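You operate a simulated robot arm through the tools that you are given. There is no shell and no other tool.

You are at the controls of a simulated robot arm. One attempt, no reset.

## Task
Switch off, let the oven cool, then move the muffins to the cooling rack.
Fine: both dials to off; door open till the HOT lamp is out; tin by its handle; rack in and door shut after.

It is judged by the outcome, as a careful person would: the job done as asked, and still so three seconds after it is handed in. It fails if anything else is knocked over, pushed out of place, dropped, spilled or broken.

## Robot
A 7-joint arm with a two-finger parallel gripper, fixed in place. Base frame: the origin is on the floor under the middle of its stand, x ahead of it, y to its left, z up. Lengths are in mm, angles in rad, forces in N, time in s.
It reaches about 1479 mm from its shoulder. Its first joint turns from -2.897 to 2.897 rad. Payload 4.4 kg.
The tool frame sits at the grasp point between the pads (the TCP): z along the fingers, y along the line on which they close. The tips reach 23 mm beyond it. The gripper opens to 94 mm. The fingers are 38 mm wide and 10 mm thick; the gripper's body (54 by 96 mm) begins 39 mm behind the TCP.
Orientation is that of the tool frame in the base frame, as a unit quaternion [w, x, y, z]. With the fingers straight down and closing along the base's y, the tool's x points along the base's -x, its y along +y and its z along -z.

## Interface
- The arm moves only by the tool move_arm. Its argument "commands" is a list of rows, each a list of 7 numbers: the turn, a rotation vector about the base's x, y, z in rad, then the shift along the base's x, y, z in mm, then the finger opening in mm, from 0 to 94. In form: [[wx, wy, wz, tx, ty, tz, fingers], ...]. A call has 1 to 20 rows; each row shifts and turns the commanded pose from where the row before left it. Rows are played at 5 a second. More than 50 mm and 0.15 rad between two rows, or a gripper value outside its range, and nothing of the call is played. A pose out of reach is approached as far as the arm can. The call stops where the force on the tool passes 90 N (or 10 N more than at its start, if that is more) or the arm is blocked; 0.2 s more then pass. The fingers move at their own pace (about 72 mm/s each) and stop on an object; they squeeze with about 21 N. The grip force told is the motor's: it shows also when the fingers shut on nothing. Time passes only in rows, and 0.2 s behind the last, so rows that do not move let the fingers close. The reply holds the time, the measured pose of the TCP, the force on the tool along the base axes, the opening and the grip force, in the units named above and with some noise, with the torque about the TCP (base axes, N m) and any sound that the robot's microphone picked up, and new pictures: "show" is both (left out), scene, wrist or none.
- Cameras (640 x 400 px; columns grow to the right, rows downward): "scene" is fixed at [217, 498.5, 1614]; the picture's right is [-0.82, -0.57, 0.00], its down [-0.35, 0.50, -0.79] and it looks along [0.45, -0.65, -0.61] (base axes); focal length 349 px, centre (320, 200). "wrist" rides on the gripper at [86, 16, -74] in the tool frame; the picture's right is [-0.18, 0.98, 0.00], its down [-0.58, -0.11, -0.81] and it looks along [-0.79, -0.15, 0.59] (tool axes); focal length 243 px, centre (320, 200). There is no depth. A picture from a camera that has moved, and an enlarged one, comes with that camera's place and axes in the base frame and with its lens.
- zoom(camera, box): a new picture of the part [left, top, right, bottom] of that camera's present view, enlarged. The clock stands still meanwhile.
- hand_in(): hands the job in; it is judged then, once.

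Places have to be worked out from the pictures, the camera data and where the tool is seen. Open the gripper and draw the arm clear of the work before you hand the job in, unless the task says otherwise.

The tools are called after "Request:" by a JSON object that holds its "op" and its "data". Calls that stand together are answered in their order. move_arm: Moves the arm, as the interface text tells. Its arguments: {"type":"object","properties":{"commands":{"type":"array"},"show":{"type":"string","enum":["both","scene","wrist","none"]}},"required":["commands"]} The other tools are called the same way: zoom (camera, box) takes an enlarged picture of a part of a camera's view; hand_in () hands the job in.

At the start:

```text
time: 0.0
position: [662.9, -201.5, 1303.3]
tool_rot: [0.0, 0.0, 1.0, 0.001]
contact_force: [0.0, 0.7, -1.1]
ft_torque: [0.03, 0.01, 0.0]
grip_width: 94.1
gripper_force: 0.1
```

scene: 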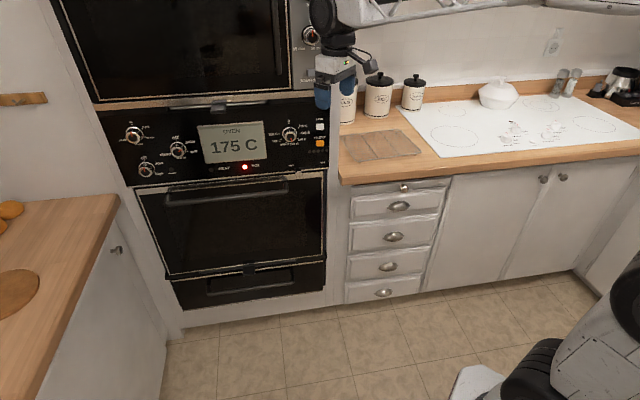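
wrist: 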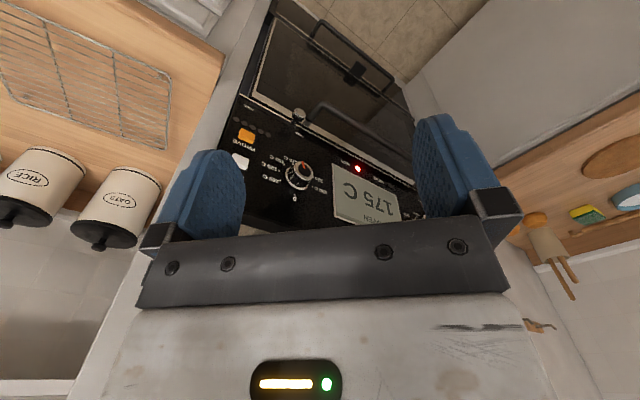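

I see an oven with several dials on the panel, a 175 C display, and a red lamp. I'll zoom in on the panel, the door and the counter before moving.

Request:
{"op": "zoom", "data": {"camera": "scene", "box": [90, 90, 340, 200]}}

Request:
{"op": "zoom", "data": {"camera": "scene", "box": [120, 160, 340, 320]}}

Request:
{"op": "zoom", "data": {"camera": "scene", "box": [320, 60, 460, 200]}}

Request:
{"op": "zoom", "data": {"camera": "wrist", "box": [200, 0, 460, 240]}}

```text
2.56 times, centred on (215, 145) of scene
camera zoom: at [217.0, 498.5, 1614.0], right [-0.82, -0.57, 0.0], down [-0.35, 0.5, -0.79], along [0.45, -0.65, -0.61], focal length 894 px, centre (589, 341)
```

zoom: 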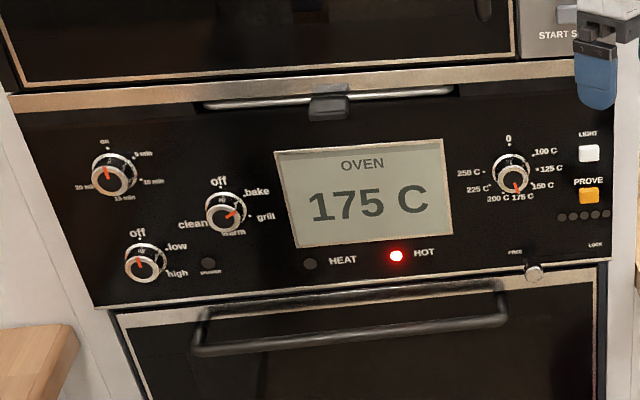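

```text
2.50 times, centred on (230, 240) of scene
camera zoom: at [217.0, 498.5, 1614.0], right [-0.82, -0.57, 0.0], down [-0.35, 0.5, -0.79], along [0.45, -0.65, -0.61], focal length 873 px, centre (545, 100)
```

zoom: 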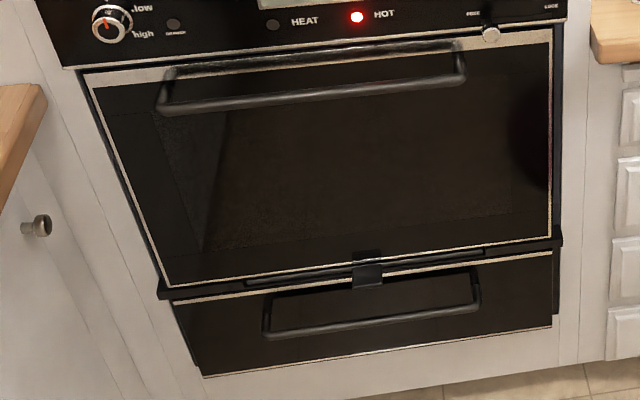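

```text
2.86 times, centred on (390, 130) of scene
camera zoom: at [217.0, 498.5, 1614.0], right [-0.82, -0.57, 0.0], down [-0.35, 0.5, -0.79], along [0.45, -0.65, -0.61], focal length 998 px, centre (120, 400)
```

zoom: 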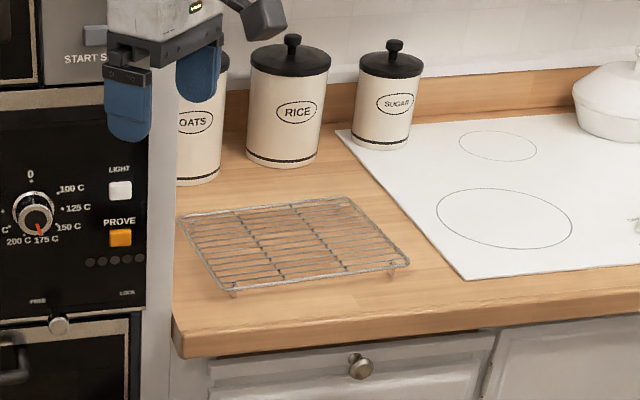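

```text
1.67 times, centred on (330, 120) of wrist
camera zoom: at [576.6, -184.8, 1378.2], right [0.18, 0.98, 0.0], down [0.58, -0.11, 0.81], along [0.79, -0.15, -0.59], focal length 404 px, centre (303, 333)
```

zoom: 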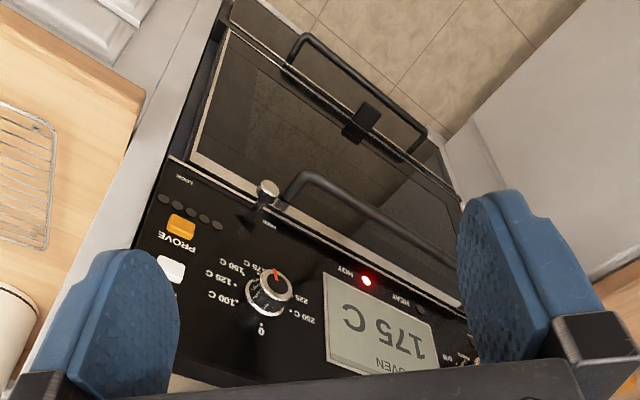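

The HOT lamp triangulates to about [992, -172, 990], so the oven front is a plane near x≈990 facing the robot. I'll zoom in further on each dial, the lock knob and the door.

Request:
{"op": "zoom", "data": {"camera": "scene", "box": [120, 115, 200, 165]}}

Request:
{"op": "zoom", "data": {"camera": "scene", "box": [120, 140, 200, 190]}}

Request:
{"op": "zoom", "data": {"camera": "scene", "box": [260, 115, 340, 165]}}

Request:
{"op": "zoom", "data": {"camera": "scene", "box": [260, 150, 340, 200]}}

Request:
{"op": "zoom", "data": {"camera": "scene", "box": [140, 160, 240, 222]}}

Request:
{"op": "zoom", "data": {"camera": "scene", "box": [200, 240, 300, 302]}}

```text
8.00 times, centred on (160, 140) of scene
camera zoom: at [217.0, 498.5, 1614.0], right [-0.82, -0.57, 0.0], down [-0.35, 0.5, -0.79], along [0.45, -0.65, -0.61], focal length 2793 px, centre (1600, 680)
```

zoom: 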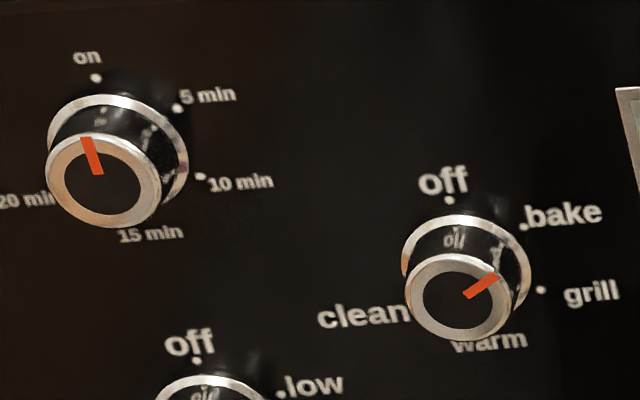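

```text
8.00 times, centred on (160, 165) of scene
camera zoom: at [217.0, 498.5, 1614.0], right [-0.82, -0.57, 0.0], down [-0.35, 0.5, -0.79], along [0.45, -0.65, -0.61], focal length 2793 px, centre (1600, 480)
```

zoom: 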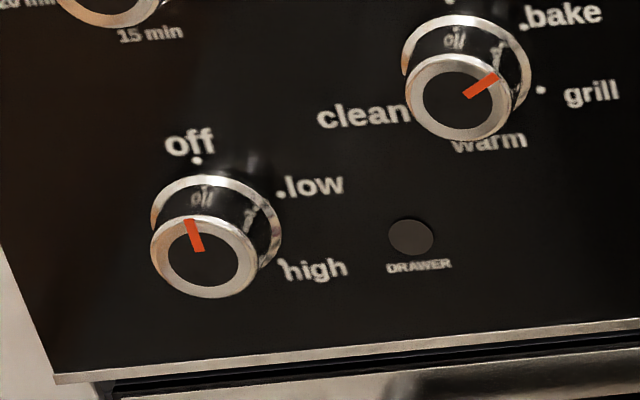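

```text
8.00 times, centred on (300, 140) of scene
camera zoom: at [217.0, 498.5, 1614.0], right [-0.82, -0.57, 0.0], down [-0.35, 0.5, -0.79], along [0.45, -0.65, -0.61], focal length 2793 px, centre (480, 680)
```

zoom: 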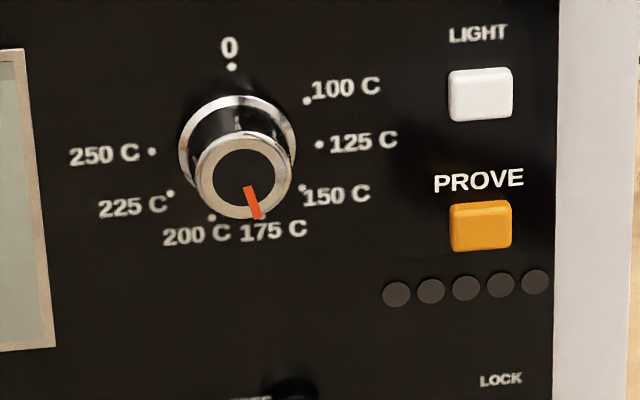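

```text
8.00 times, centred on (300, 175) of scene
camera zoom: at [217.0, 498.5, 1614.0], right [-0.82, -0.57, 0.0], down [-0.35, 0.5, -0.79], along [0.45, -0.65, -0.61], focal length 2793 px, centre (480, 400)
```

zoom: 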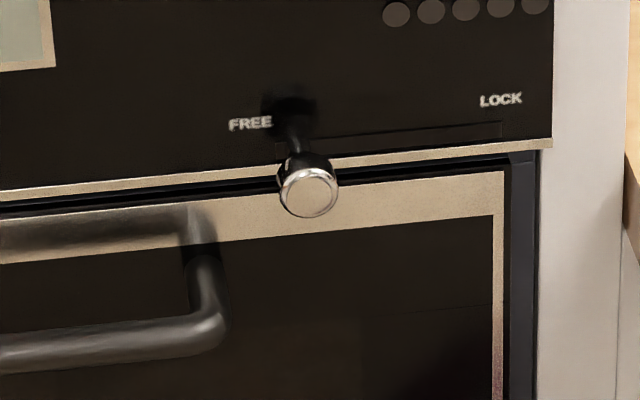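

```text
6.40 times, centred on (190, 191) of scene
camera zoom: at [217.0, 498.5, 1614.0], right [-0.82, -0.57, 0.0], down [-0.35, 0.5, -0.79], along [0.45, -0.65, -0.61], focal length 2234 px, centre (1152, 258)
```

zoom: 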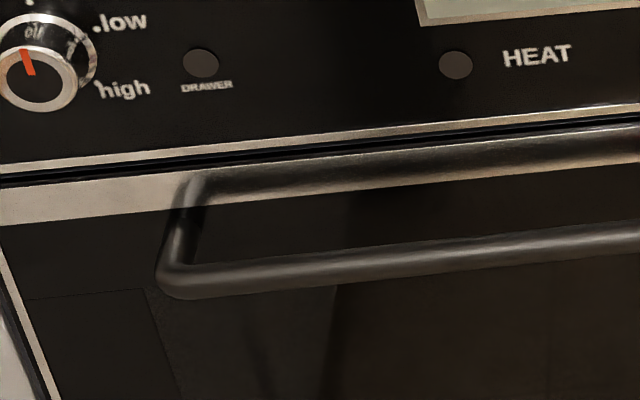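

```text
6.40 times, centred on (250, 271) of scene
camera zoom: at [217.0, 498.5, 1614.0], right [-0.82, -0.57, 0.0], down [-0.35, 0.5, -0.79], along [0.45, -0.65, -0.61], focal length 2234 px, centre (768, -254)
```

zoom: 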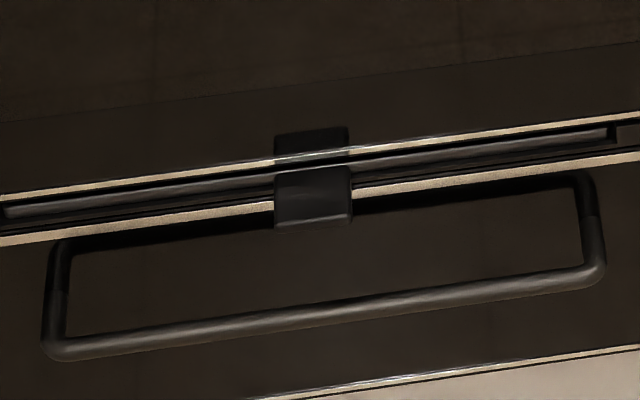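

The panel's bottom edge is not horizontal if I assume an x=const plane, so the kitchen must be rotated about 45° relative to my base. I'll zoom in on long edges to find the wall direction precisely.

Request:
{"op": "zoom", "data": {"camera": "scene", "box": [320, 160, 400, 210]}}

Request:
{"op": "zoom", "data": {"camera": "scene", "box": [560, 110, 640, 160]}}

Request:
{"op": "zoom", "data": {"camera": "scene", "box": [140, 280, 340, 350]}}

Request:
{"op": "zoom", "data": {"camera": "scene", "box": [330, 110, 450, 185]}}

Request:
{"op": "zoom", "data": {"camera": "scene", "box": [0, 180, 200, 400]}}

Request:
{"op": "zoom", "data": {"camera": "scene", "box": [40, 0, 360, 120]}}

```text
8.00 times, centred on (360, 185) of scene
camera zoom: at [217.0, 498.5, 1614.0], right [-0.82, -0.57, 0.0], down [-0.35, 0.5, -0.79], along [0.45, -0.65, -0.61], focal length 2793 px, centre (0, 320)
```

zoom: 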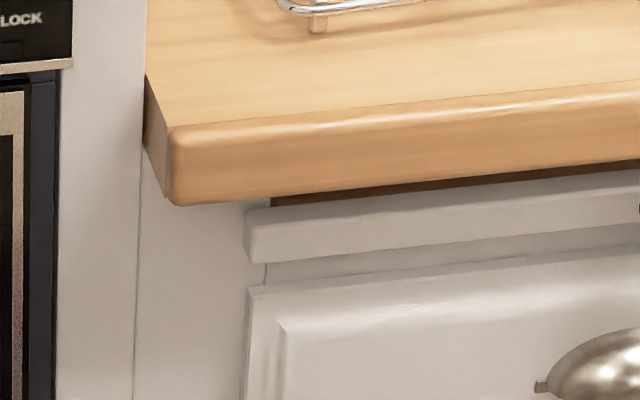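

```text
8.00 times, centred on (600, 135) of scene
camera zoom: at [217.0, 498.5, 1614.0], right [-0.82, -0.57, 0.0], down [-0.35, 0.5, -0.79], along [0.45, -0.65, -0.61], focal length 2793 px, centre (-1920, 720)
```

zoom: 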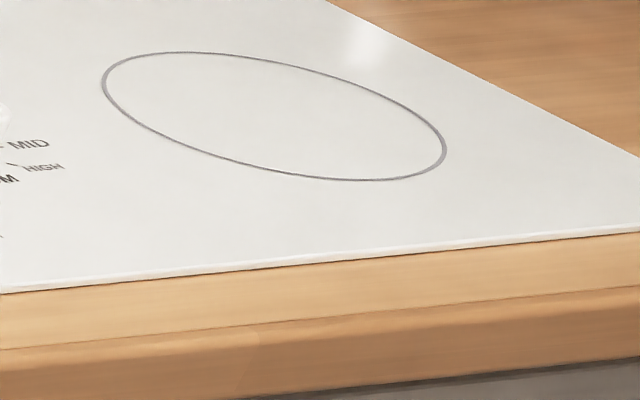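

```text
3.20 times, centred on (240, 315) of scene
camera zoom: at [217.0, 498.5, 1614.0], right [-0.82, -0.57, 0.0], down [-0.35, 0.5, -0.79], along [0.45, -0.65, -0.61], focal length 1117 px, centre (576, -168)
```

zoom: 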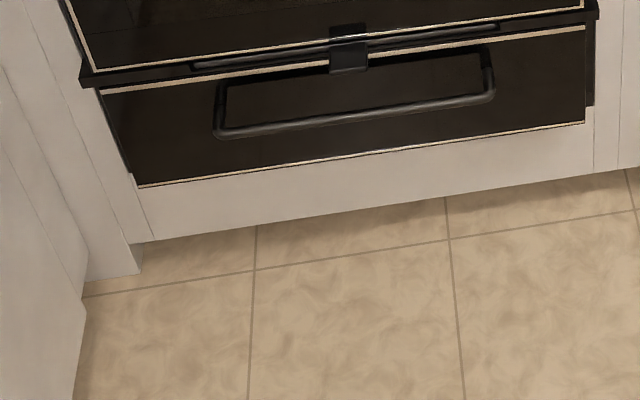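

```text
5.33 times, centred on (390, 148) of scene
camera zoom: at [217.0, 498.5, 1614.0], right [-0.82, -0.57, 0.0], down [-0.35, 0.5, -0.79], along [0.45, -0.65, -0.61], focal length 1862 px, centre (-53, 480)
```

zoom: 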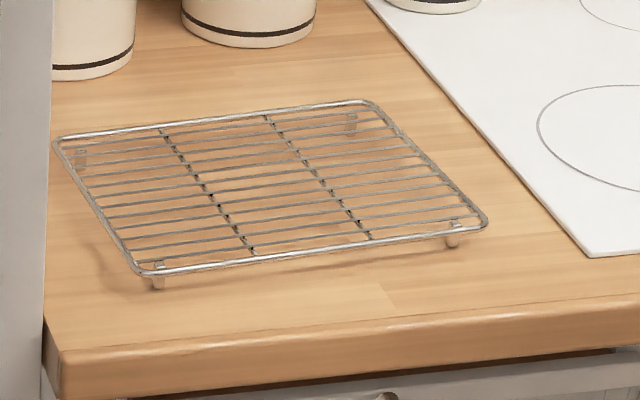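

```text
1.82 times, centred on (100, 290) of scene
camera zoom: at [217.0, 498.5, 1614.0], right [-0.82, -0.57, 0.0], down [-0.35, 0.5, -0.79], along [0.45, -0.65, -0.61], focal length 635 px, centre (720, 36)
```

zoom: 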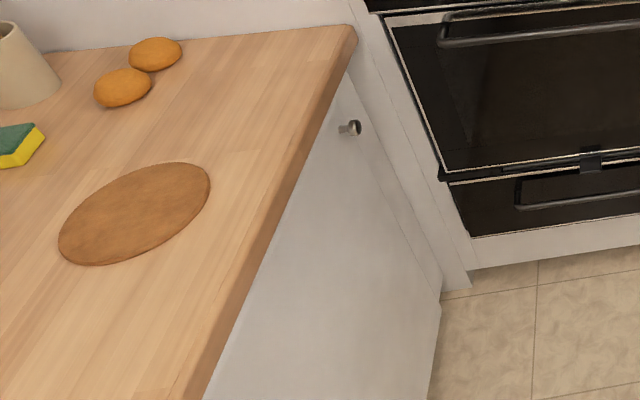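

```text
2.00 times, centred on (200, 60) of scene
camera zoom: at [217.0, 498.5, 1614.0], right [-0.82, -0.57, 0.0], down [-0.35, 0.5, -0.79], along [0.45, -0.65, -0.61], focal length 698 px, centre (560, 480)
```

zoom: 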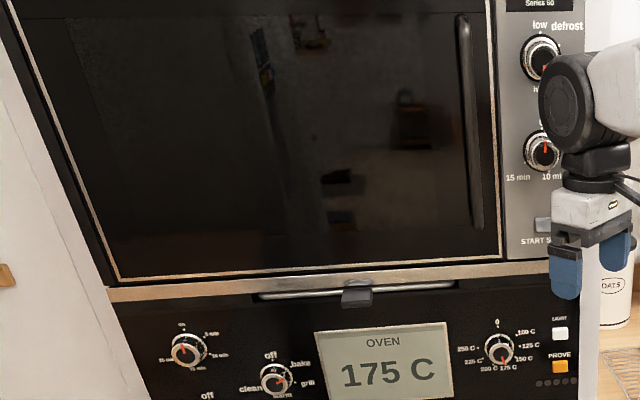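

Vanishing points put the oven wall at 45° to my base: right along the wall is e_r=(-.707,-.707) and depth is n=(.707,-.707). In that frame the panel is at n≈822. The function dial is at (r≈-769, z≈1080), pointing at bake, 60° clockwise from off. The temperature dial is at (r≈-422, z≈1100), pointing at 175, about 165° clockwise from 0. I'll turn the gripper to point along n in front of the temperature dial and stay well clear of it.

Request:
{"op": "move_arm", "data": {"commands": [[-0.10098, -0.10098, 0, 13.13, -0.85, -18.48, 70], [-0.10098, -0.10098, 0, 13.13, -0.85, -18.48, 70], [-0.10098, -0.10098, 0, 13.13, -0.85, -18.48, 70], [-0.10098, -0.10098, 0, 13.13, -0.85, -18.48, 70], [-0.10098, -0.10098, 0, 13.13, -0.85, -18.48, 70], [-0.10098, -0.10098, 0, 13.13, -0.85, -18.48, 70], [-0.10098, -0.10098, 0, 13.13, -0.85, -18.48, 70], [-0.10098, -0.10098, 0, 13.13, -0.85, -18.48, 70], [-0.10098, -0.10098, 0, 13.13, -0.85, -18.48, 70], [-0.10098, -0.10098, 0, 13.13, -0.85, -18.48, 70], [-0.10098, -0.10098, 0, 13.13, -0.85, -18.48, 70]], "show": "both"}}

```text
time: 2.4
position: [806.1, -209.1, 1101.5]
tool_rot: [0.501, 0.0, 0.705, -0.501]
contact_force: [-0.4, 0.4, 0.4]
ft_torque: [0.04, 0.04, -0.02]
grip_width: 69.9
gripper_force: 0.1
camera wrist: at [719.8, -192.4, 1027.8], right [0.59, 0.58, -0.56], down [-0.34, 0.81, 0.48], along [0.74, -0.09, 0.67], focal length 243 px, centre (320, 200)
```

scene: 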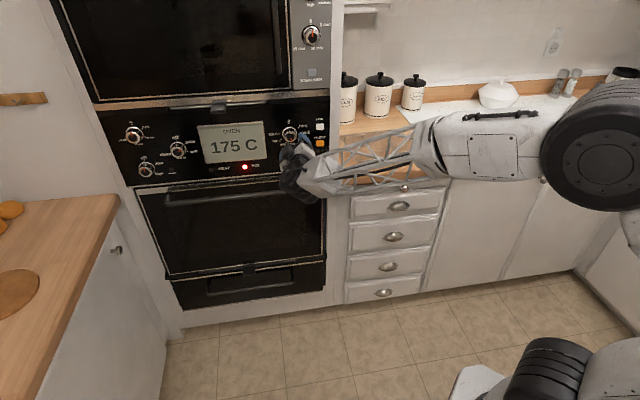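
wrist: 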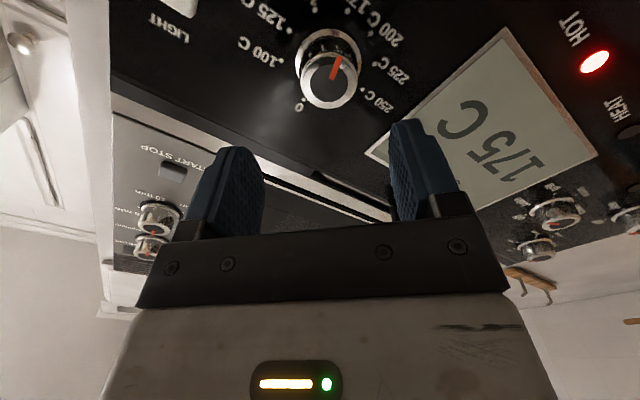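

The gripper now points into the panel in front of the temperature dial. I'll zoom the wrist view to refine the dial's position.

Request:
{"op": "zoom", "data": {"camera": "wrist", "box": [240, 0, 400, 120]}}

Request:
{"op": "zoom", "data": {"camera": "wrist", "box": [480, 160, 640, 280]}}

Request:
{"op": "zoom", "data": {"camera": "scene", "box": [260, 110, 360, 210]}}

```text
3.33 times, centred on (320, 60) of wrist
camera zoom: at [719.8, -192.4, 1027.8], right [0.59, 0.58, -0.56], down [-0.34, 0.81, 0.48], along [0.74, -0.09, 0.67], focal length 809 px, centre (320, 667)
```

zoom: 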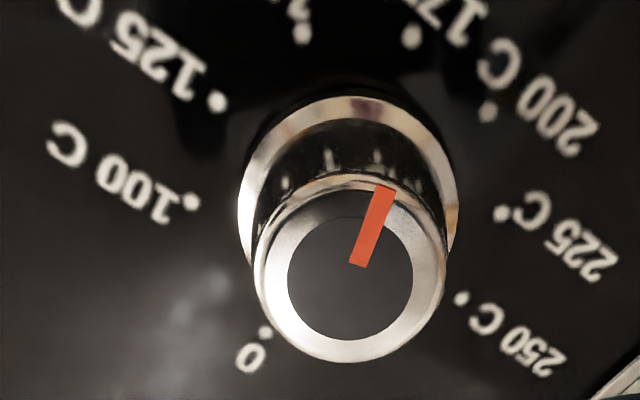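

```text
3.33 times, centred on (560, 220) of wrist
camera zoom: at [719.8, -192.4, 1027.8], right [0.59, 0.58, -0.56], down [-0.34, 0.81, 0.48], along [0.74, -0.09, 0.67], focal length 809 px, centre (-480, 133)
```

zoom: 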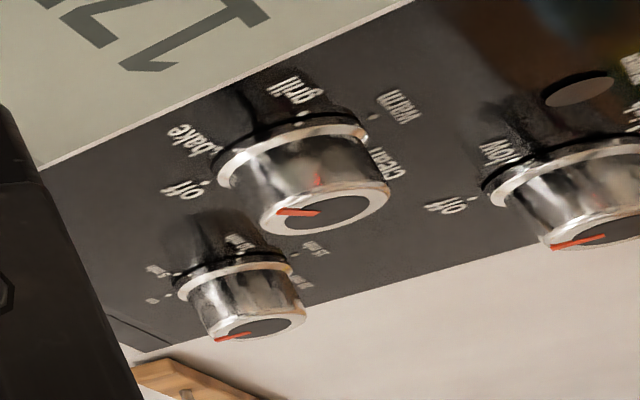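

```text
4.00 times, centred on (310, 160) of scene
camera zoom: at [217.0, 498.5, 1614.0], right [-0.82, -0.57, 0.0], down [-0.35, 0.5, -0.79], along [0.45, -0.65, -0.61], focal length 1397 px, centre (360, 360)
```

zoom: 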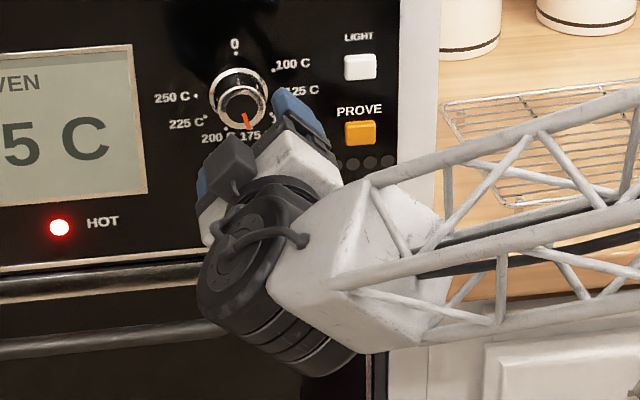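

Both cameras now agree: the temperature dial centre is at r≈-426, z≈1095.5, the panel is at n≈830, and the knob stands out about 22 mm. Turning it to 0 needs about 165° counter-clockwise, so I'll first test how far the wrist rolls clockwise while still clear of the panel.

Request:
{"op": "move_arm", "data": {"commands": [[0.0987, -0.0987, 0, 0.7, 0.7, -1.5, 70], [0.0987, -0.0987, 0, 0.7, 0.7, -1.5, 70], [0.0987, -0.0987, 0, 0.7, 0.7, -1.5, 70], [0.0987, -0.0987, 0, 0.7, 0.7, -1.5, 70], [0.0987, -0.0987, 0, 0, 0, 0, 70], [0.0987, -0.0987, 0, 0, 0, 0, 70], [0.0987, -0.0987, 0, 0, 0, 0, 70], [0.0987, -0.0987, 0, 0, 0, 0, 70], [0.0987, -0.0987, 0, 0, 0, 0, 70], [0.0987, -0.0987, 0, 0, 0, 0, 70], [0.0987, -0.0987, 0, 0, 0, 0, 70]], "show": "both"}}

```text
time: 4.8
position: [808.6, -207.9, 1093.9]
tool_rot: [0.707, 0.492, 0.508, -0.013]
contact_force: [0.6, 0.0, -0.7]
ft_torque: [0.0, 0.04, 0.02]
grip_width: 70.2
gripper_force: 0.0
camera wrist: at [807.7, -104.1, 1042.4], right [0.42, 0.42, 0.81], down [-0.91, 0.23, 0.35], along [-0.04, -0.88, 0.48], focal length 243 px, centre (320, 200)
```

scene: 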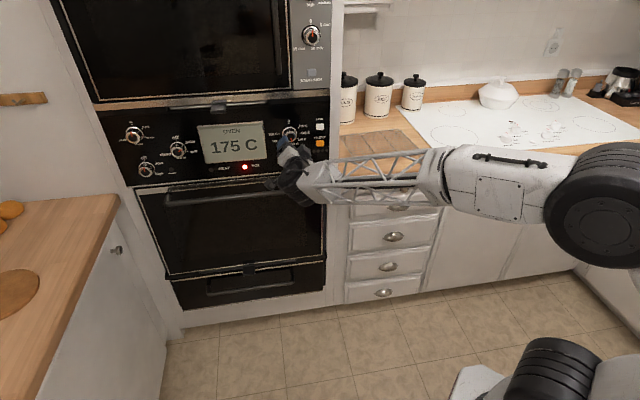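
wrist: 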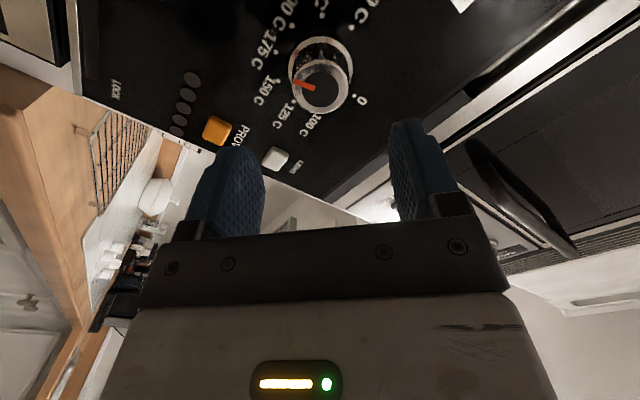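

The roll was reached cleanly. Next I'll move in so the fingers straddle the temperature knob and close on it.

Request:
{"op": "move_arm", "data": {"commands": [[0, 0, 0, 13.6, -13.6, 0.5, 66], [0, 0, 0, 13.6, -13.6, 0.5, 66], [0, 0, 0, 13.6, -13.6, 0.5, 66], [0, 0, 0, 13.6, -13.6, 0, 66]], "show": "both"}}

Request:
{"op": "zoom", "data": {"camera": "wrist", "box": [160, 0, 480, 200]}}

```text
time: 5.8
position: [863.8, -260.8, 1096.9]
tool_rot: [0.706, 0.492, 0.509, -0.015]
contact_force: [-0.3, 0.7, -1.1]
ft_torque: [-0.04, 0.02, -0.01]
grip_width: 66.1
gripper_force: 0.1
camera wrist: at [862.1, -158.1, 1043.7], right [0.42, 0.42, 0.8], down [-0.9, 0.24, 0.35], along [-0.04, -0.88, 0.48], focal length 243 px, centre (320, 200)
```

scene: 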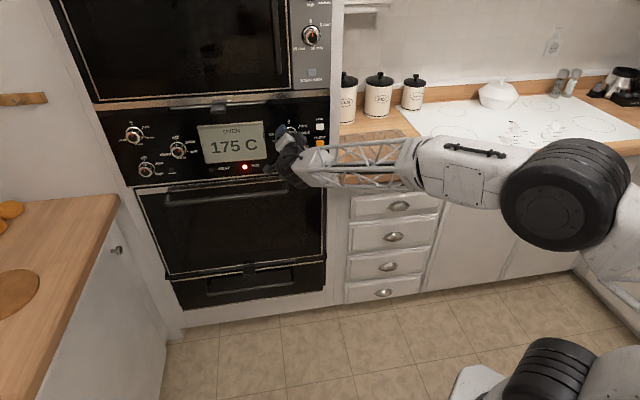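
wrist: 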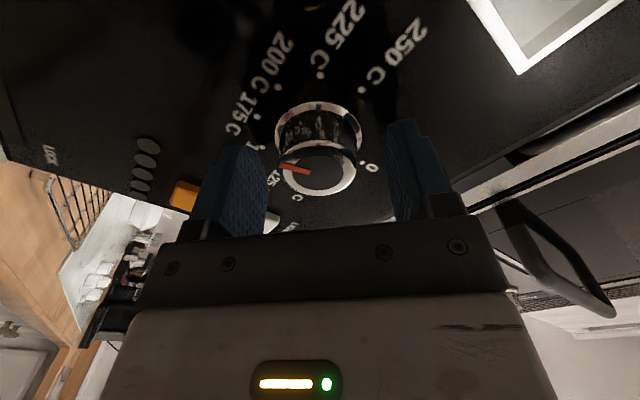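

```text
2.00 times, centred on (320, 100) of wrist
camera zoom: at [862.1, -158.1, 1043.7], right [0.42, 0.42, 0.8], down [-0.9, 0.24, 0.35], along [-0.04, -0.88, 0.48], focal length 485 px, centre (320, 400)
```

zoom: 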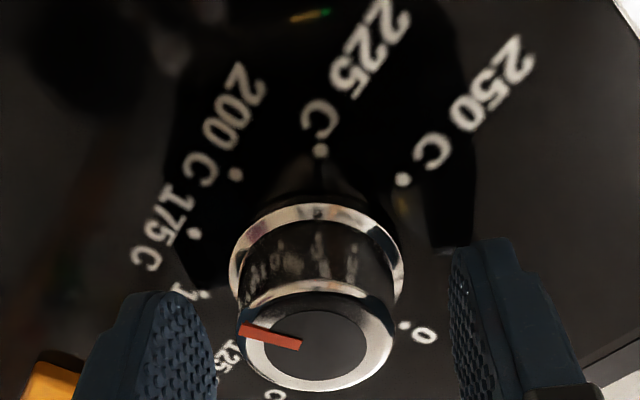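

The knob sits centred between the pads with about 12 mm overlap. I'll close on it.

Request:
{"op": "move_arm", "data": {"commands": [[0, 0, 0, 0, 0, 0, 50], [0, 0, 0, 0, 0, 0, 34], [0, 0, 0, 0, 0, 0, 30], [0, 0, 0, 0, 0, 0, 30]], "show": "wrist"}}

```text
time: 6.8
position: [862.5, -261.3, 1095.6]
tool_rot: [0.706, 0.493, 0.509, -0.014]
contact_force: [-10.3, -12.0, -7.3]
ft_torque: [0.1, 0.06, -0.5]
grip_width: 43.8
gripper_force: 45.2
camera wrist: at [861.8, -158.4, 1042.8], right [0.42, 0.42, 0.8], down [-0.9, 0.24, 0.35], along [-0.04, -0.88, 0.48], focal length 243 px, centre (320, 200)
```

wrist: 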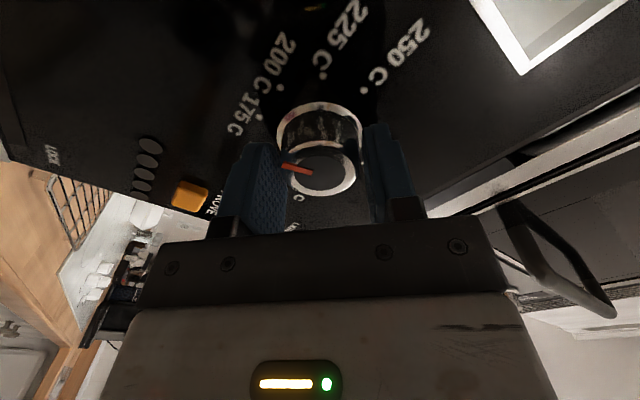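

The grip is on at 43.8 mm with about 17 N of side force, so I'm off-centre by a millimetre or so. I'll nudge toward that force to relieve it.

Request:
{"op": "move_arm", "data": {"commands": [[0, 0, 0, -0.8, -0.8, -1.0, 30], [0, 0, 0, 0, 0, 0, 30]], "show": "none"}}

```text
time: 7.4
position: [862.4, -260.4, 1094.5]
tool_rot: [0.706, 0.492, 0.51, -0.014]
contact_force: [5.8, -8.0, -5.3]
ft_torque: [0.17, 0.14, -0.06]
grip_width: 43.5
gripper_force: 45.1
```

Side force is now small. I'll turn counter-clockwise by about 48° first and check the dial.

Request:
{"op": "move_arm", "data": {"commands": [[-0.0987, 0.0987, 0, 0, 0, 0, 30], [-0.0987, 0.0987, 0, 0, 0, 0, 30], [-0.0987, 0.0987, 0, 0, 0, 0, 30], [-0.0987, 0.0987, 0, 0, 0, 0, 30], [-0.0987, 0.0987, 0, 0, 0, 0, 30], [-0.0987, 0.0987, 0, 0, 0, 0, 30]], "show": "both"}}

Request:
{"op": "zoom", "data": {"camera": "scene", "box": [190, 100, 340, 194]}}

```text
time: 8.8
position: [861.8, -261.8, 1094.7]
tool_rot: [0.641, 0.24, 0.664, -0.299]
contact_force: [-5.6, 24.6, 0.0]
ft_torque: [0.5, 0.56, 0.49]
grip_width: 43.4
gripper_force: 45.3
camera wrist: at [817.0, -202.9, 1006.9], right [0.7, 0.7, 0.1], down [-0.61, 0.53, 0.59], along [0.36, -0.47, 0.8], focal length 243 px, centre (320, 200)
```

scene: 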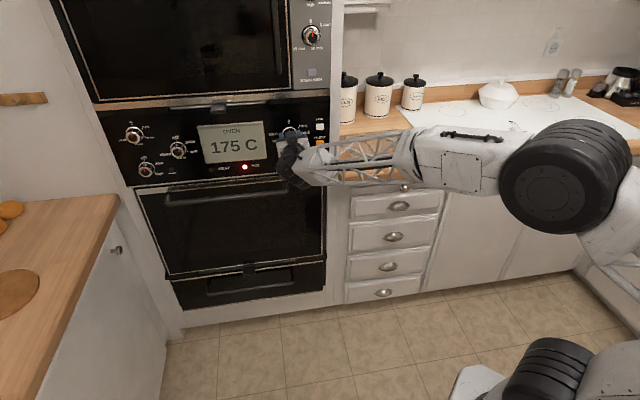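
wrist: 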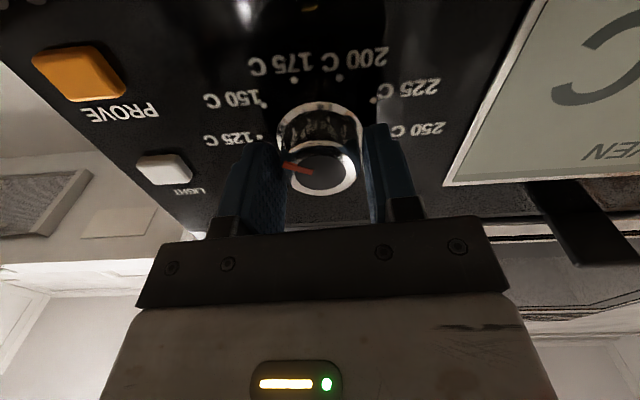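

```text
4.26 times, centred on (265, 147) of scene
camera zoom: at [217.0, 498.5, 1614.0], right [-0.82, -0.57, 0.0], down [-0.35, 0.5, -0.79], along [0.45, -0.65, -0.61], focal length 1486 px, centre (554, 426)
```

zoom: 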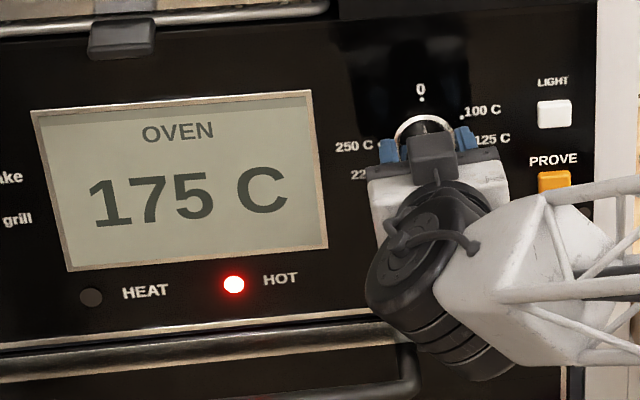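

The pointer turns with the gripper. Continuing counter-clockwise.

Request:
{"op": "move_arm", "data": {"commands": [[-0.0987, 0.0987, 0, 0, 0, 0, 30], [-0.0987, 0.0987, 0, 0, 0, 0, 30], [-0.0987, 0.0987, 0, 0, 0, 0, 30], [-0.0987, 0.0987, 0, 0, 0, 0, 30], [-0.0987, 0.0987, 0, 0, 0, 0, 30], [-0.0987, 0.0987, 0, 0, 0, 0, 30], [-0.0987, 0.0987, 0, 0, 0, 0, 30], [-0.0987, 0.0987, 0, 0, 0, 0, 30]], "show": "both"}}

Request:
{"op": "zoom", "data": {"camera": "wrist", "box": [160, 0, 480, 200]}}

```text
time: 10.6
position: [862.9, -262.1, 1094.1]
tool_rot: [0.386, -0.148, 0.691, -0.593]
contact_force: [-31.2, 29.5, 2.7]
ft_torque: [0.18, 0.17, -0.53]
grip_width: 43.4
gripper_force: 45.1
camera wrist: at [757.6, -262.3, 1048.9], right [0.37, 0.37, -0.85], down [-0.21, 0.93, 0.31], along [0.9, 0.07, 0.42], focal length 243 px, centre (320, 200)
```

scene: 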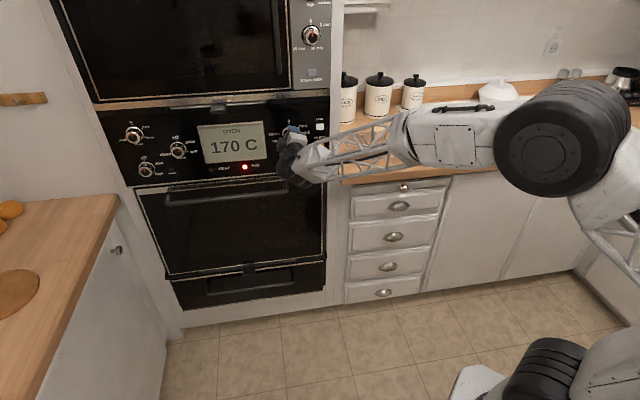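
wrist: 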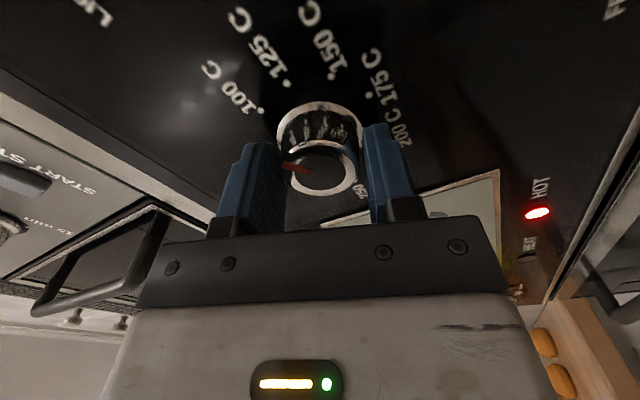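

```text
2.00 times, centred on (320, 100) of wrist
camera zoom: at [757.6, -262.3, 1048.9], right [0.37, 0.37, -0.85], down [-0.21, 0.93, 0.31], along [0.9, 0.07, 0.42], focal length 485 px, centre (320, 400)
```

zoom: 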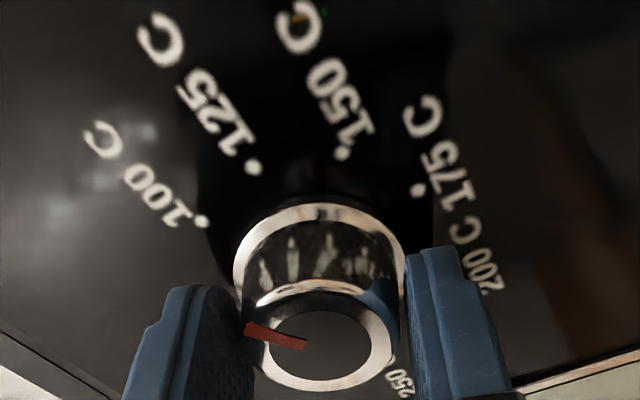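

The display has dropped to 170 C and the pointer is just past 100 C, about 53° from 0. There's about 43 N pushing back along n, so I'll ease back 1.5 mm and keep turning.

Request:
{"op": "move_arm", "data": {"commands": [[0, 0, 0, -1.1, 1.1, 0, 30], [-0.0987, 0.0987, 0, 0, 0, 0, 30], [-0.0987, 0.0987, 0, 0, 0, 0, 30], [-0.0987, 0.0987, 0, 0, 0, 0, 30], [-0.0987, 0.0987, 0, 0, 0, 0, 30]], "show": "both"}}

Request:
{"op": "zoom", "data": {"camera": "wrist", "box": [160, 0, 480, 200]}}

```text
time: 11.8
position: [860.7, -261.3, 1094.1]
tool_rot: [-0.207, 0.332, -0.624, 0.677]
contact_force: [11.2, -9.5, 3.1]
ft_torque: [-0.05, -0.04, 0.02]
grip_width: 43.0
gripper_force: 45.2
camera wrist: at [747.5, -271.0, 1095.9], right [-0.01, -0.01, -1.0], down [-0.15, 0.99, -0.01], along [0.99, 0.15, -0.01], focal length 243 px, centre (320, 200)
```

scene: 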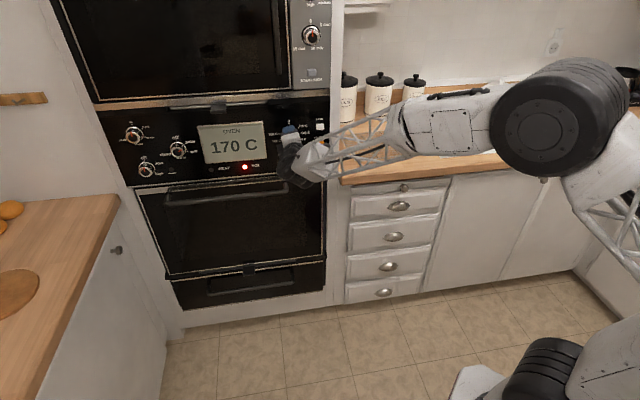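
wrist: 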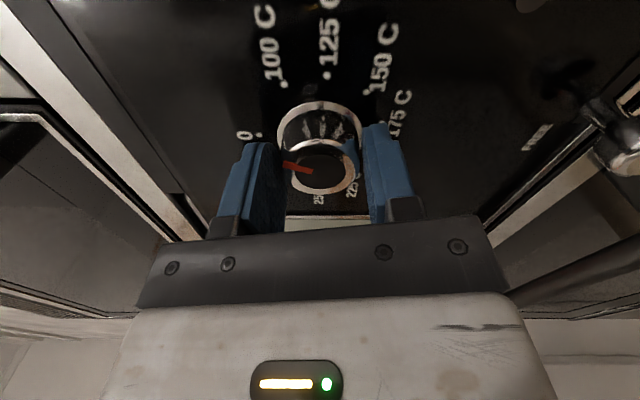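

```text
2.00 times, centred on (320, 100) of wrist
camera zoom: at [747.5, -271.0, 1095.9], right [-0.01, -0.01, -1.0], down [-0.15, 0.99, -0.01], along [0.99, 0.15, -0.01], focal length 485 px, centre (320, 400)
```

zoom: 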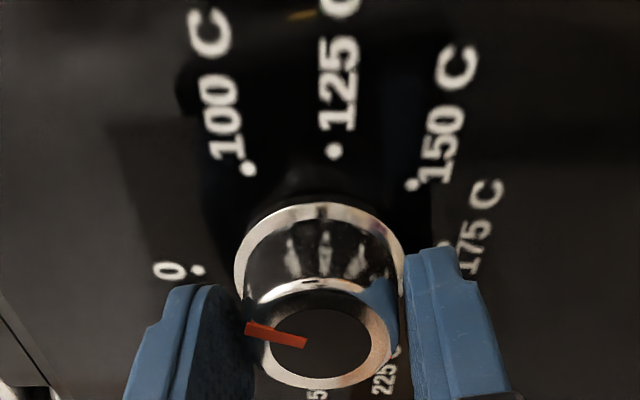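

About 21° remain to 0, so I'll turn three rows of 7°.

Request:
{"op": "move_arm", "data": {"commands": [[-0.0864, 0.0864, 0, 0, 0, 0, 30], [-0.0864, 0.0864, 0, 0, 0, 0, 30], [-0.0864, 0.0864, 0, 0, 0, 0, 30], [0, 0, 0, 0, 0, 0, 30]], "show": "both"}}

Request:
{"op": "zoom", "data": {"camera": "wrist", "box": [160, 0, 480, 200]}}

Request:
{"op": "zoom", "data": {"camera": "scene", "box": [260, 110, 340, 160]}}

```text
time: 12.8
position: [862.8, -260.4, 1094.0]
tool_rot: [-0.08, 0.44, -0.553, 0.703]
contact_force: [-4.0, -4.1, 11.8]
ft_torque: [0.12, -1.08, -0.37]
grip_width: 43.0
gripper_force: 44.7
camera wrist: at [751.7, -266.3, 1127.5], right [-0.26, -0.26, -0.93], down [-0.18, 0.96, -0.22], along [0.95, 0.11, -0.29], focal length 243 px, centre (320, 200)
```

scene: 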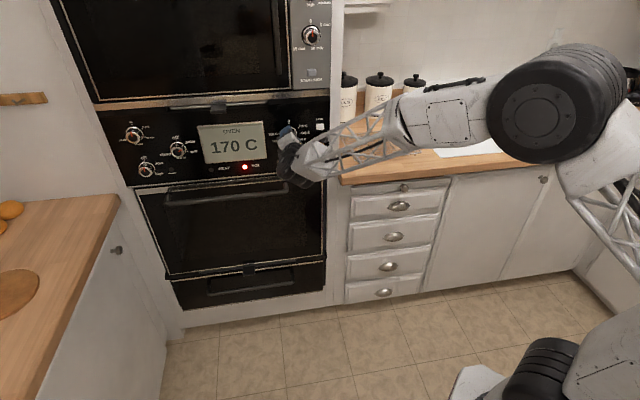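
wrist: 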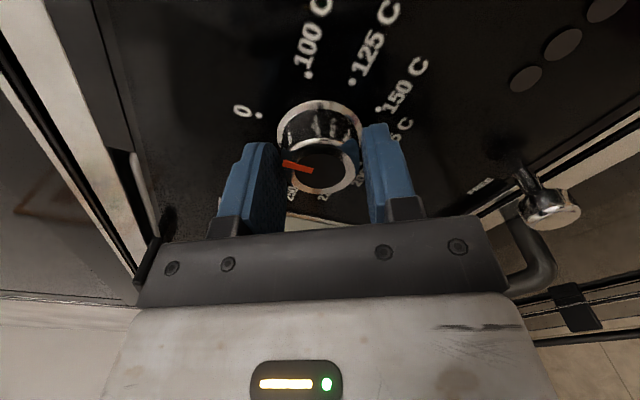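

```text
2.00 times, centred on (320, 100) of wrist
camera zoom: at [751.7, -266.3, 1127.5], right [-0.26, -0.26, -0.93], down [-0.18, 0.96, -0.22], along [0.95, 0.11, -0.29], focal length 485 px, centre (320, 400)
```

zoom: 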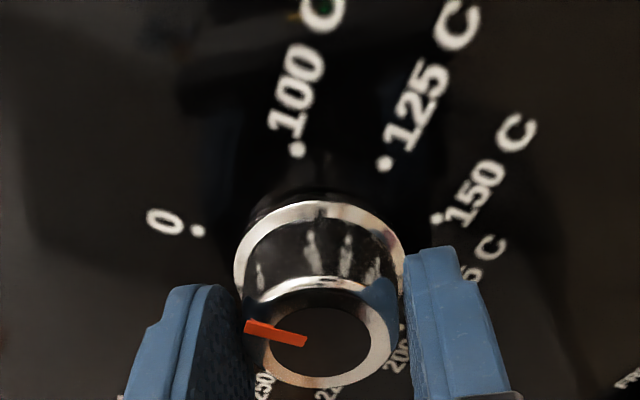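

```text
8.00 times, centred on (300, 135) of scene
camera zoom: at [217.0, 498.5, 1614.0], right [-0.82, -0.57, 0.0], down [-0.35, 0.5, -0.79], along [0.45, -0.65, -0.61], focal length 2793 px, centre (480, 720)
```

zoom: 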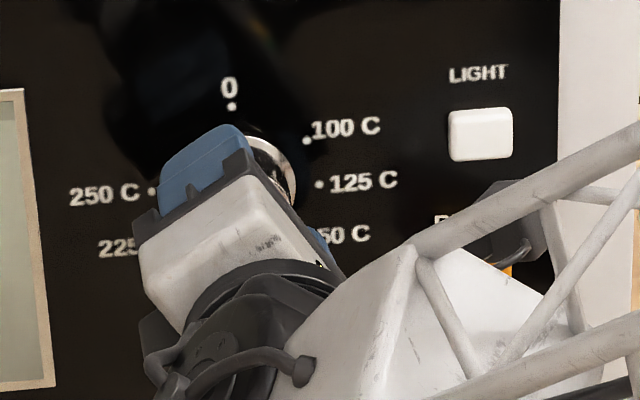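

The pointer is now vertical at 0, computed at about -2°, and the turning torque suggests it has reached its stop. I'll open and back straight out to verify.

Request:
{"op": "move_arm", "data": {"commands": [[0, 0, 0, 0, 0, 0, 50], [0, 0, 0, 0, 0, 0, 70], [0, 0, 0, 0, 0, 0, 70], [0, 0, 0, -14, 14, 0, 70], [0, 0, 0, -21, 21, 0, 70], [0, 0, 0, -21, 21, 0, 70]], "show": "both"}}

Request:
{"op": "zoom", "data": {"camera": "wrist", "box": [160, 0, 480, 200]}}

Request:
{"op": "zoom", "data": {"camera": "scene", "box": [190, 100, 340, 194]}}

```text
time: 14.2
position: [805.3, -204.9, 1094.0]
tool_rot: [-0.08, 0.441, -0.552, 0.703]
contact_force: [0.1, -0.2, -0.7]
ft_torque: [-0.03, -0.02, -0.02]
grip_width: 70.1
gripper_force: 0.1
camera wrist: at [695.5, -210.6, 1127.1], right [-0.26, -0.26, -0.93], down [-0.18, 0.96, -0.22], along [0.95, 0.11, -0.29], focal length 243 px, centre (320, 200)
```

scene: 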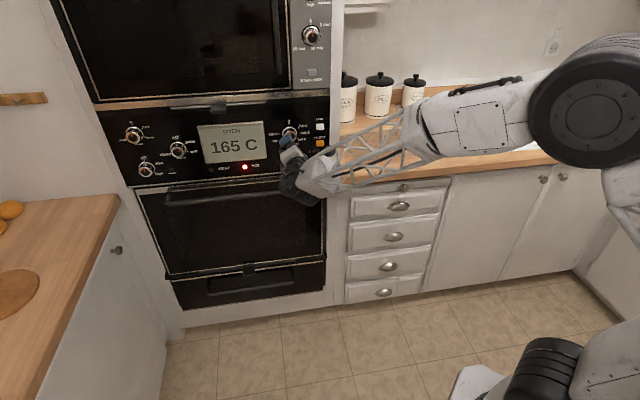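
wrist: 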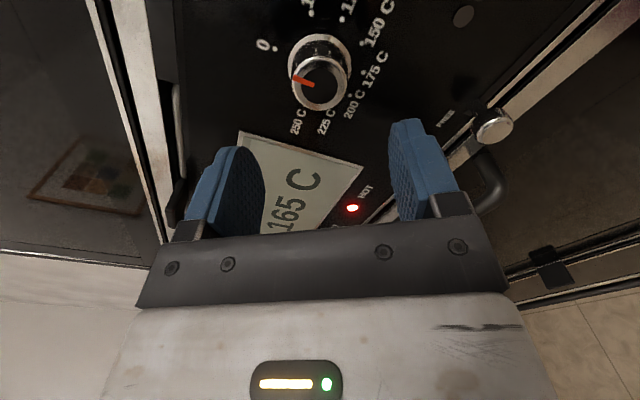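

```text
2.00 times, centred on (320, 100) of wrist
camera zoom: at [695.5, -210.6, 1127.1], right [-0.26, -0.26, -0.93], down [-0.18, 0.96, -0.22], along [0.95, 0.11, -0.29], focal length 485 px, centre (320, 400)
```

zoom: 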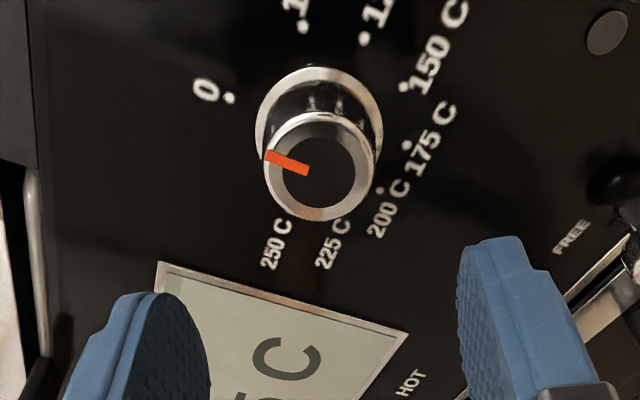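

```text
4.26 times, centred on (265, 147) of scene
camera zoom: at [217.0, 498.5, 1614.0], right [-0.82, -0.57, 0.0], down [-0.35, 0.5, -0.79], along [0.45, -0.65, -0.61], focal length 1486 px, centre (554, 426)
```

zoom: 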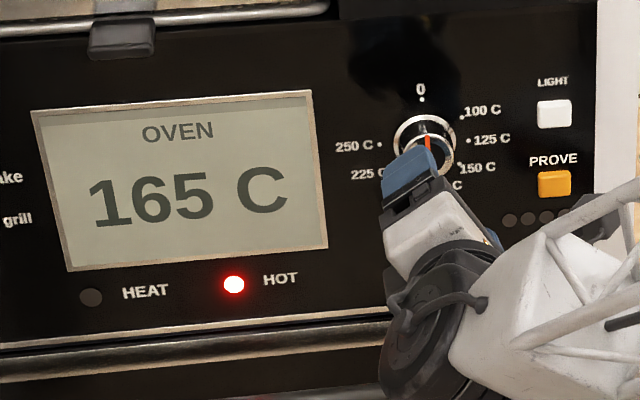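

Temperature dial confirmed at 0, and the display is down to 165 C. Now I'll move left along the panel, staying 115 mm out, to the function dial while rolling back to the earlier roll.

Request:
{"op": "move_arm", "data": {"commands": [[0.095, -0.095, 0, 24.5, 24.7, -1.9, 70], [0.095, -0.095, 0, 24.5, 24.7, -1.9, 70], [0.095, -0.095, 0, 24.5, 24.7, -1.9, 70], [0.095, -0.095, 0, 24.5, 24.7, -1.9, 70], [0.095, -0.095, 0, 24.5, 24.7, -1.9, 70], [0.095, -0.095, 0, 24.5, 24.7, -1.9, 70], [0.095, -0.095, 0, 24.5, 24.7, -1.9, 70], [0.095, -0.095, 0, 24.5, 24.7, -1.9, 70], [0.095, -0.095, 0, 24.5, 24.7, -1.9, 70], [0.095, -0.095, 0, 24.5, 24.7, -1.9, 70], [0, 0, 0, 0, 0, 0, 70]], "show": "both"}}

Request:
{"op": "zoom", "data": {"camera": "wrist", "box": [240, 0, 400, 120]}}

```text
time: 16.6
position: [1051.1, 41.6, 1075.2]
tool_rot: [0.5, 0.0, 0.706, -0.501]
contact_force: [-0.4, 0.5, 0.2]
ft_torque: [0.01, 0.0, -0.02]
grip_width: 70.0
gripper_force: 0.2
camera wrist: at [965.1, 59.1, 1002.7], right [0.58, 0.58, -0.57], down [-0.33, 0.81, 0.49], along [0.74, -0.09, 0.67], focal length 243 px, centre (320, 200)
```

scene: 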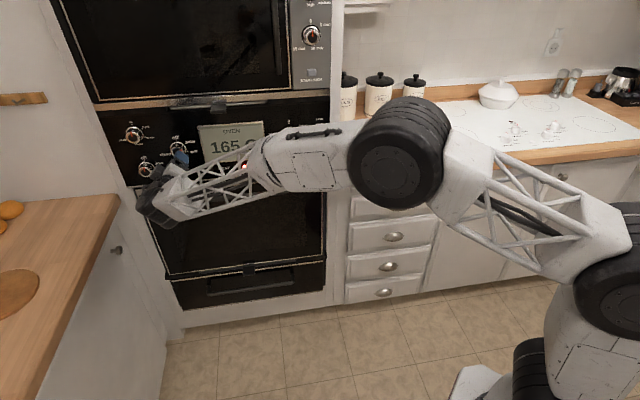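
wrist: 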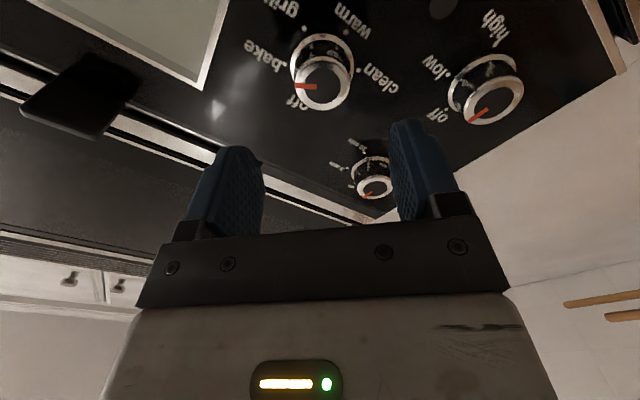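

```text
3.33 times, centred on (320, 60) of wrist
camera zoom: at [965.1, 59.1, 1002.7], right [0.58, 0.58, -0.57], down [-0.33, 0.81, 0.49], along [0.74, -0.09, 0.67], focal length 809 px, centre (320, 667)
```

zoom: 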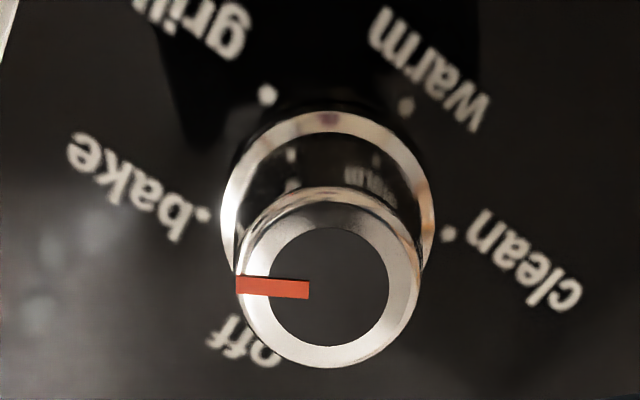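

The function dial centre is r≈-775.5, z≈1074.5, and its pointer is at 59.7°, which is bake. I'll move in and close on it.

Request:
{"op": "move_arm", "data": {"commands": [[0, 0, 0, 14.9, -13.8, -0.3, 66], [0, 0, 0, 14.9, -13.8, -0.3, 66], [0, 0, 0, 14.9, -13.8, -0.3, 66], [0, 0, 0, 14.9, -13.8, -0.1, 66], [0, 0, 0, 0, 0, 0, 50], [0, 0, 0, 0, 0, 0, 38], [0, 0, 0, 0, 0, 0, 32], [0, 0, 0, 0, 0, 0, 32]], "show": "both"}}

Request:
{"op": "zoom", "data": {"camera": "wrist", "box": [160, 0, 480, 200]}}

```text
time: 18.4
position: [1110.7, -14.9, 1073.9]
tool_rot: [0.5, 0.0, 0.707, -0.5]
contact_force: [4.5, -5.7, 2.8]
ft_torque: [-0.11, -0.08, 0.05]
grip_width: 43.6
gripper_force: 45.2
camera wrist: at [1023.5, 3.3, 1002.5], right [0.58, 0.58, -0.57], down [-0.33, 0.81, 0.49], along [0.74, -0.09, 0.67], focal length 243 px, centre (320, 200)
```

scene: 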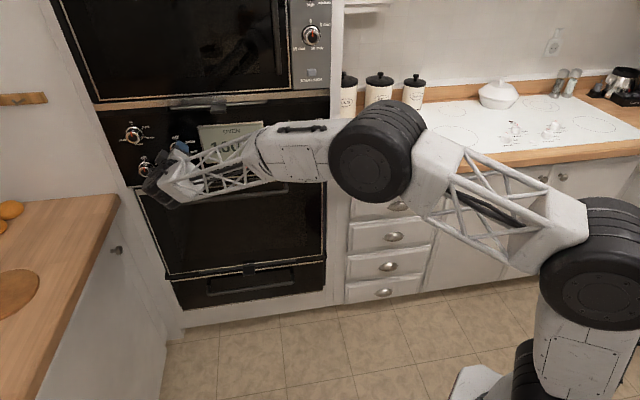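
wrist: 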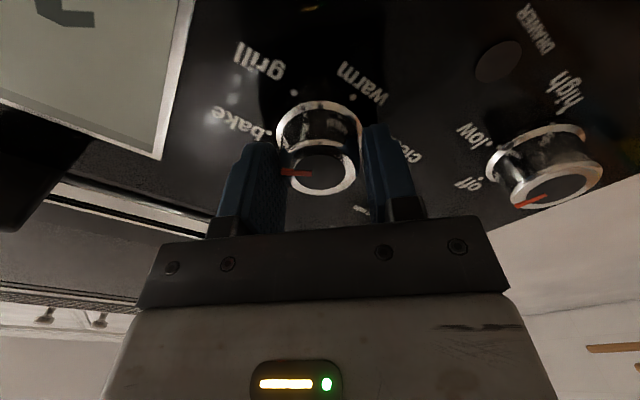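

```text
2.00 times, centred on (320, 100) of wrist
camera zoom: at [1023.5, 3.3, 1002.5], right [0.58, 0.58, -0.57], down [-0.33, 0.81, 0.49], along [0.74, -0.09, 0.67], focal length 485 px, centre (320, 400)
```

zoom: 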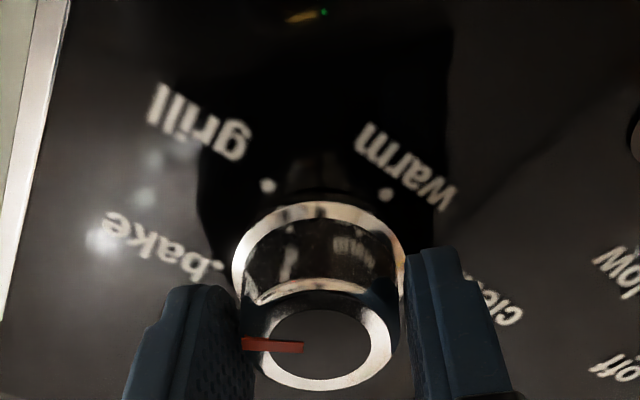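

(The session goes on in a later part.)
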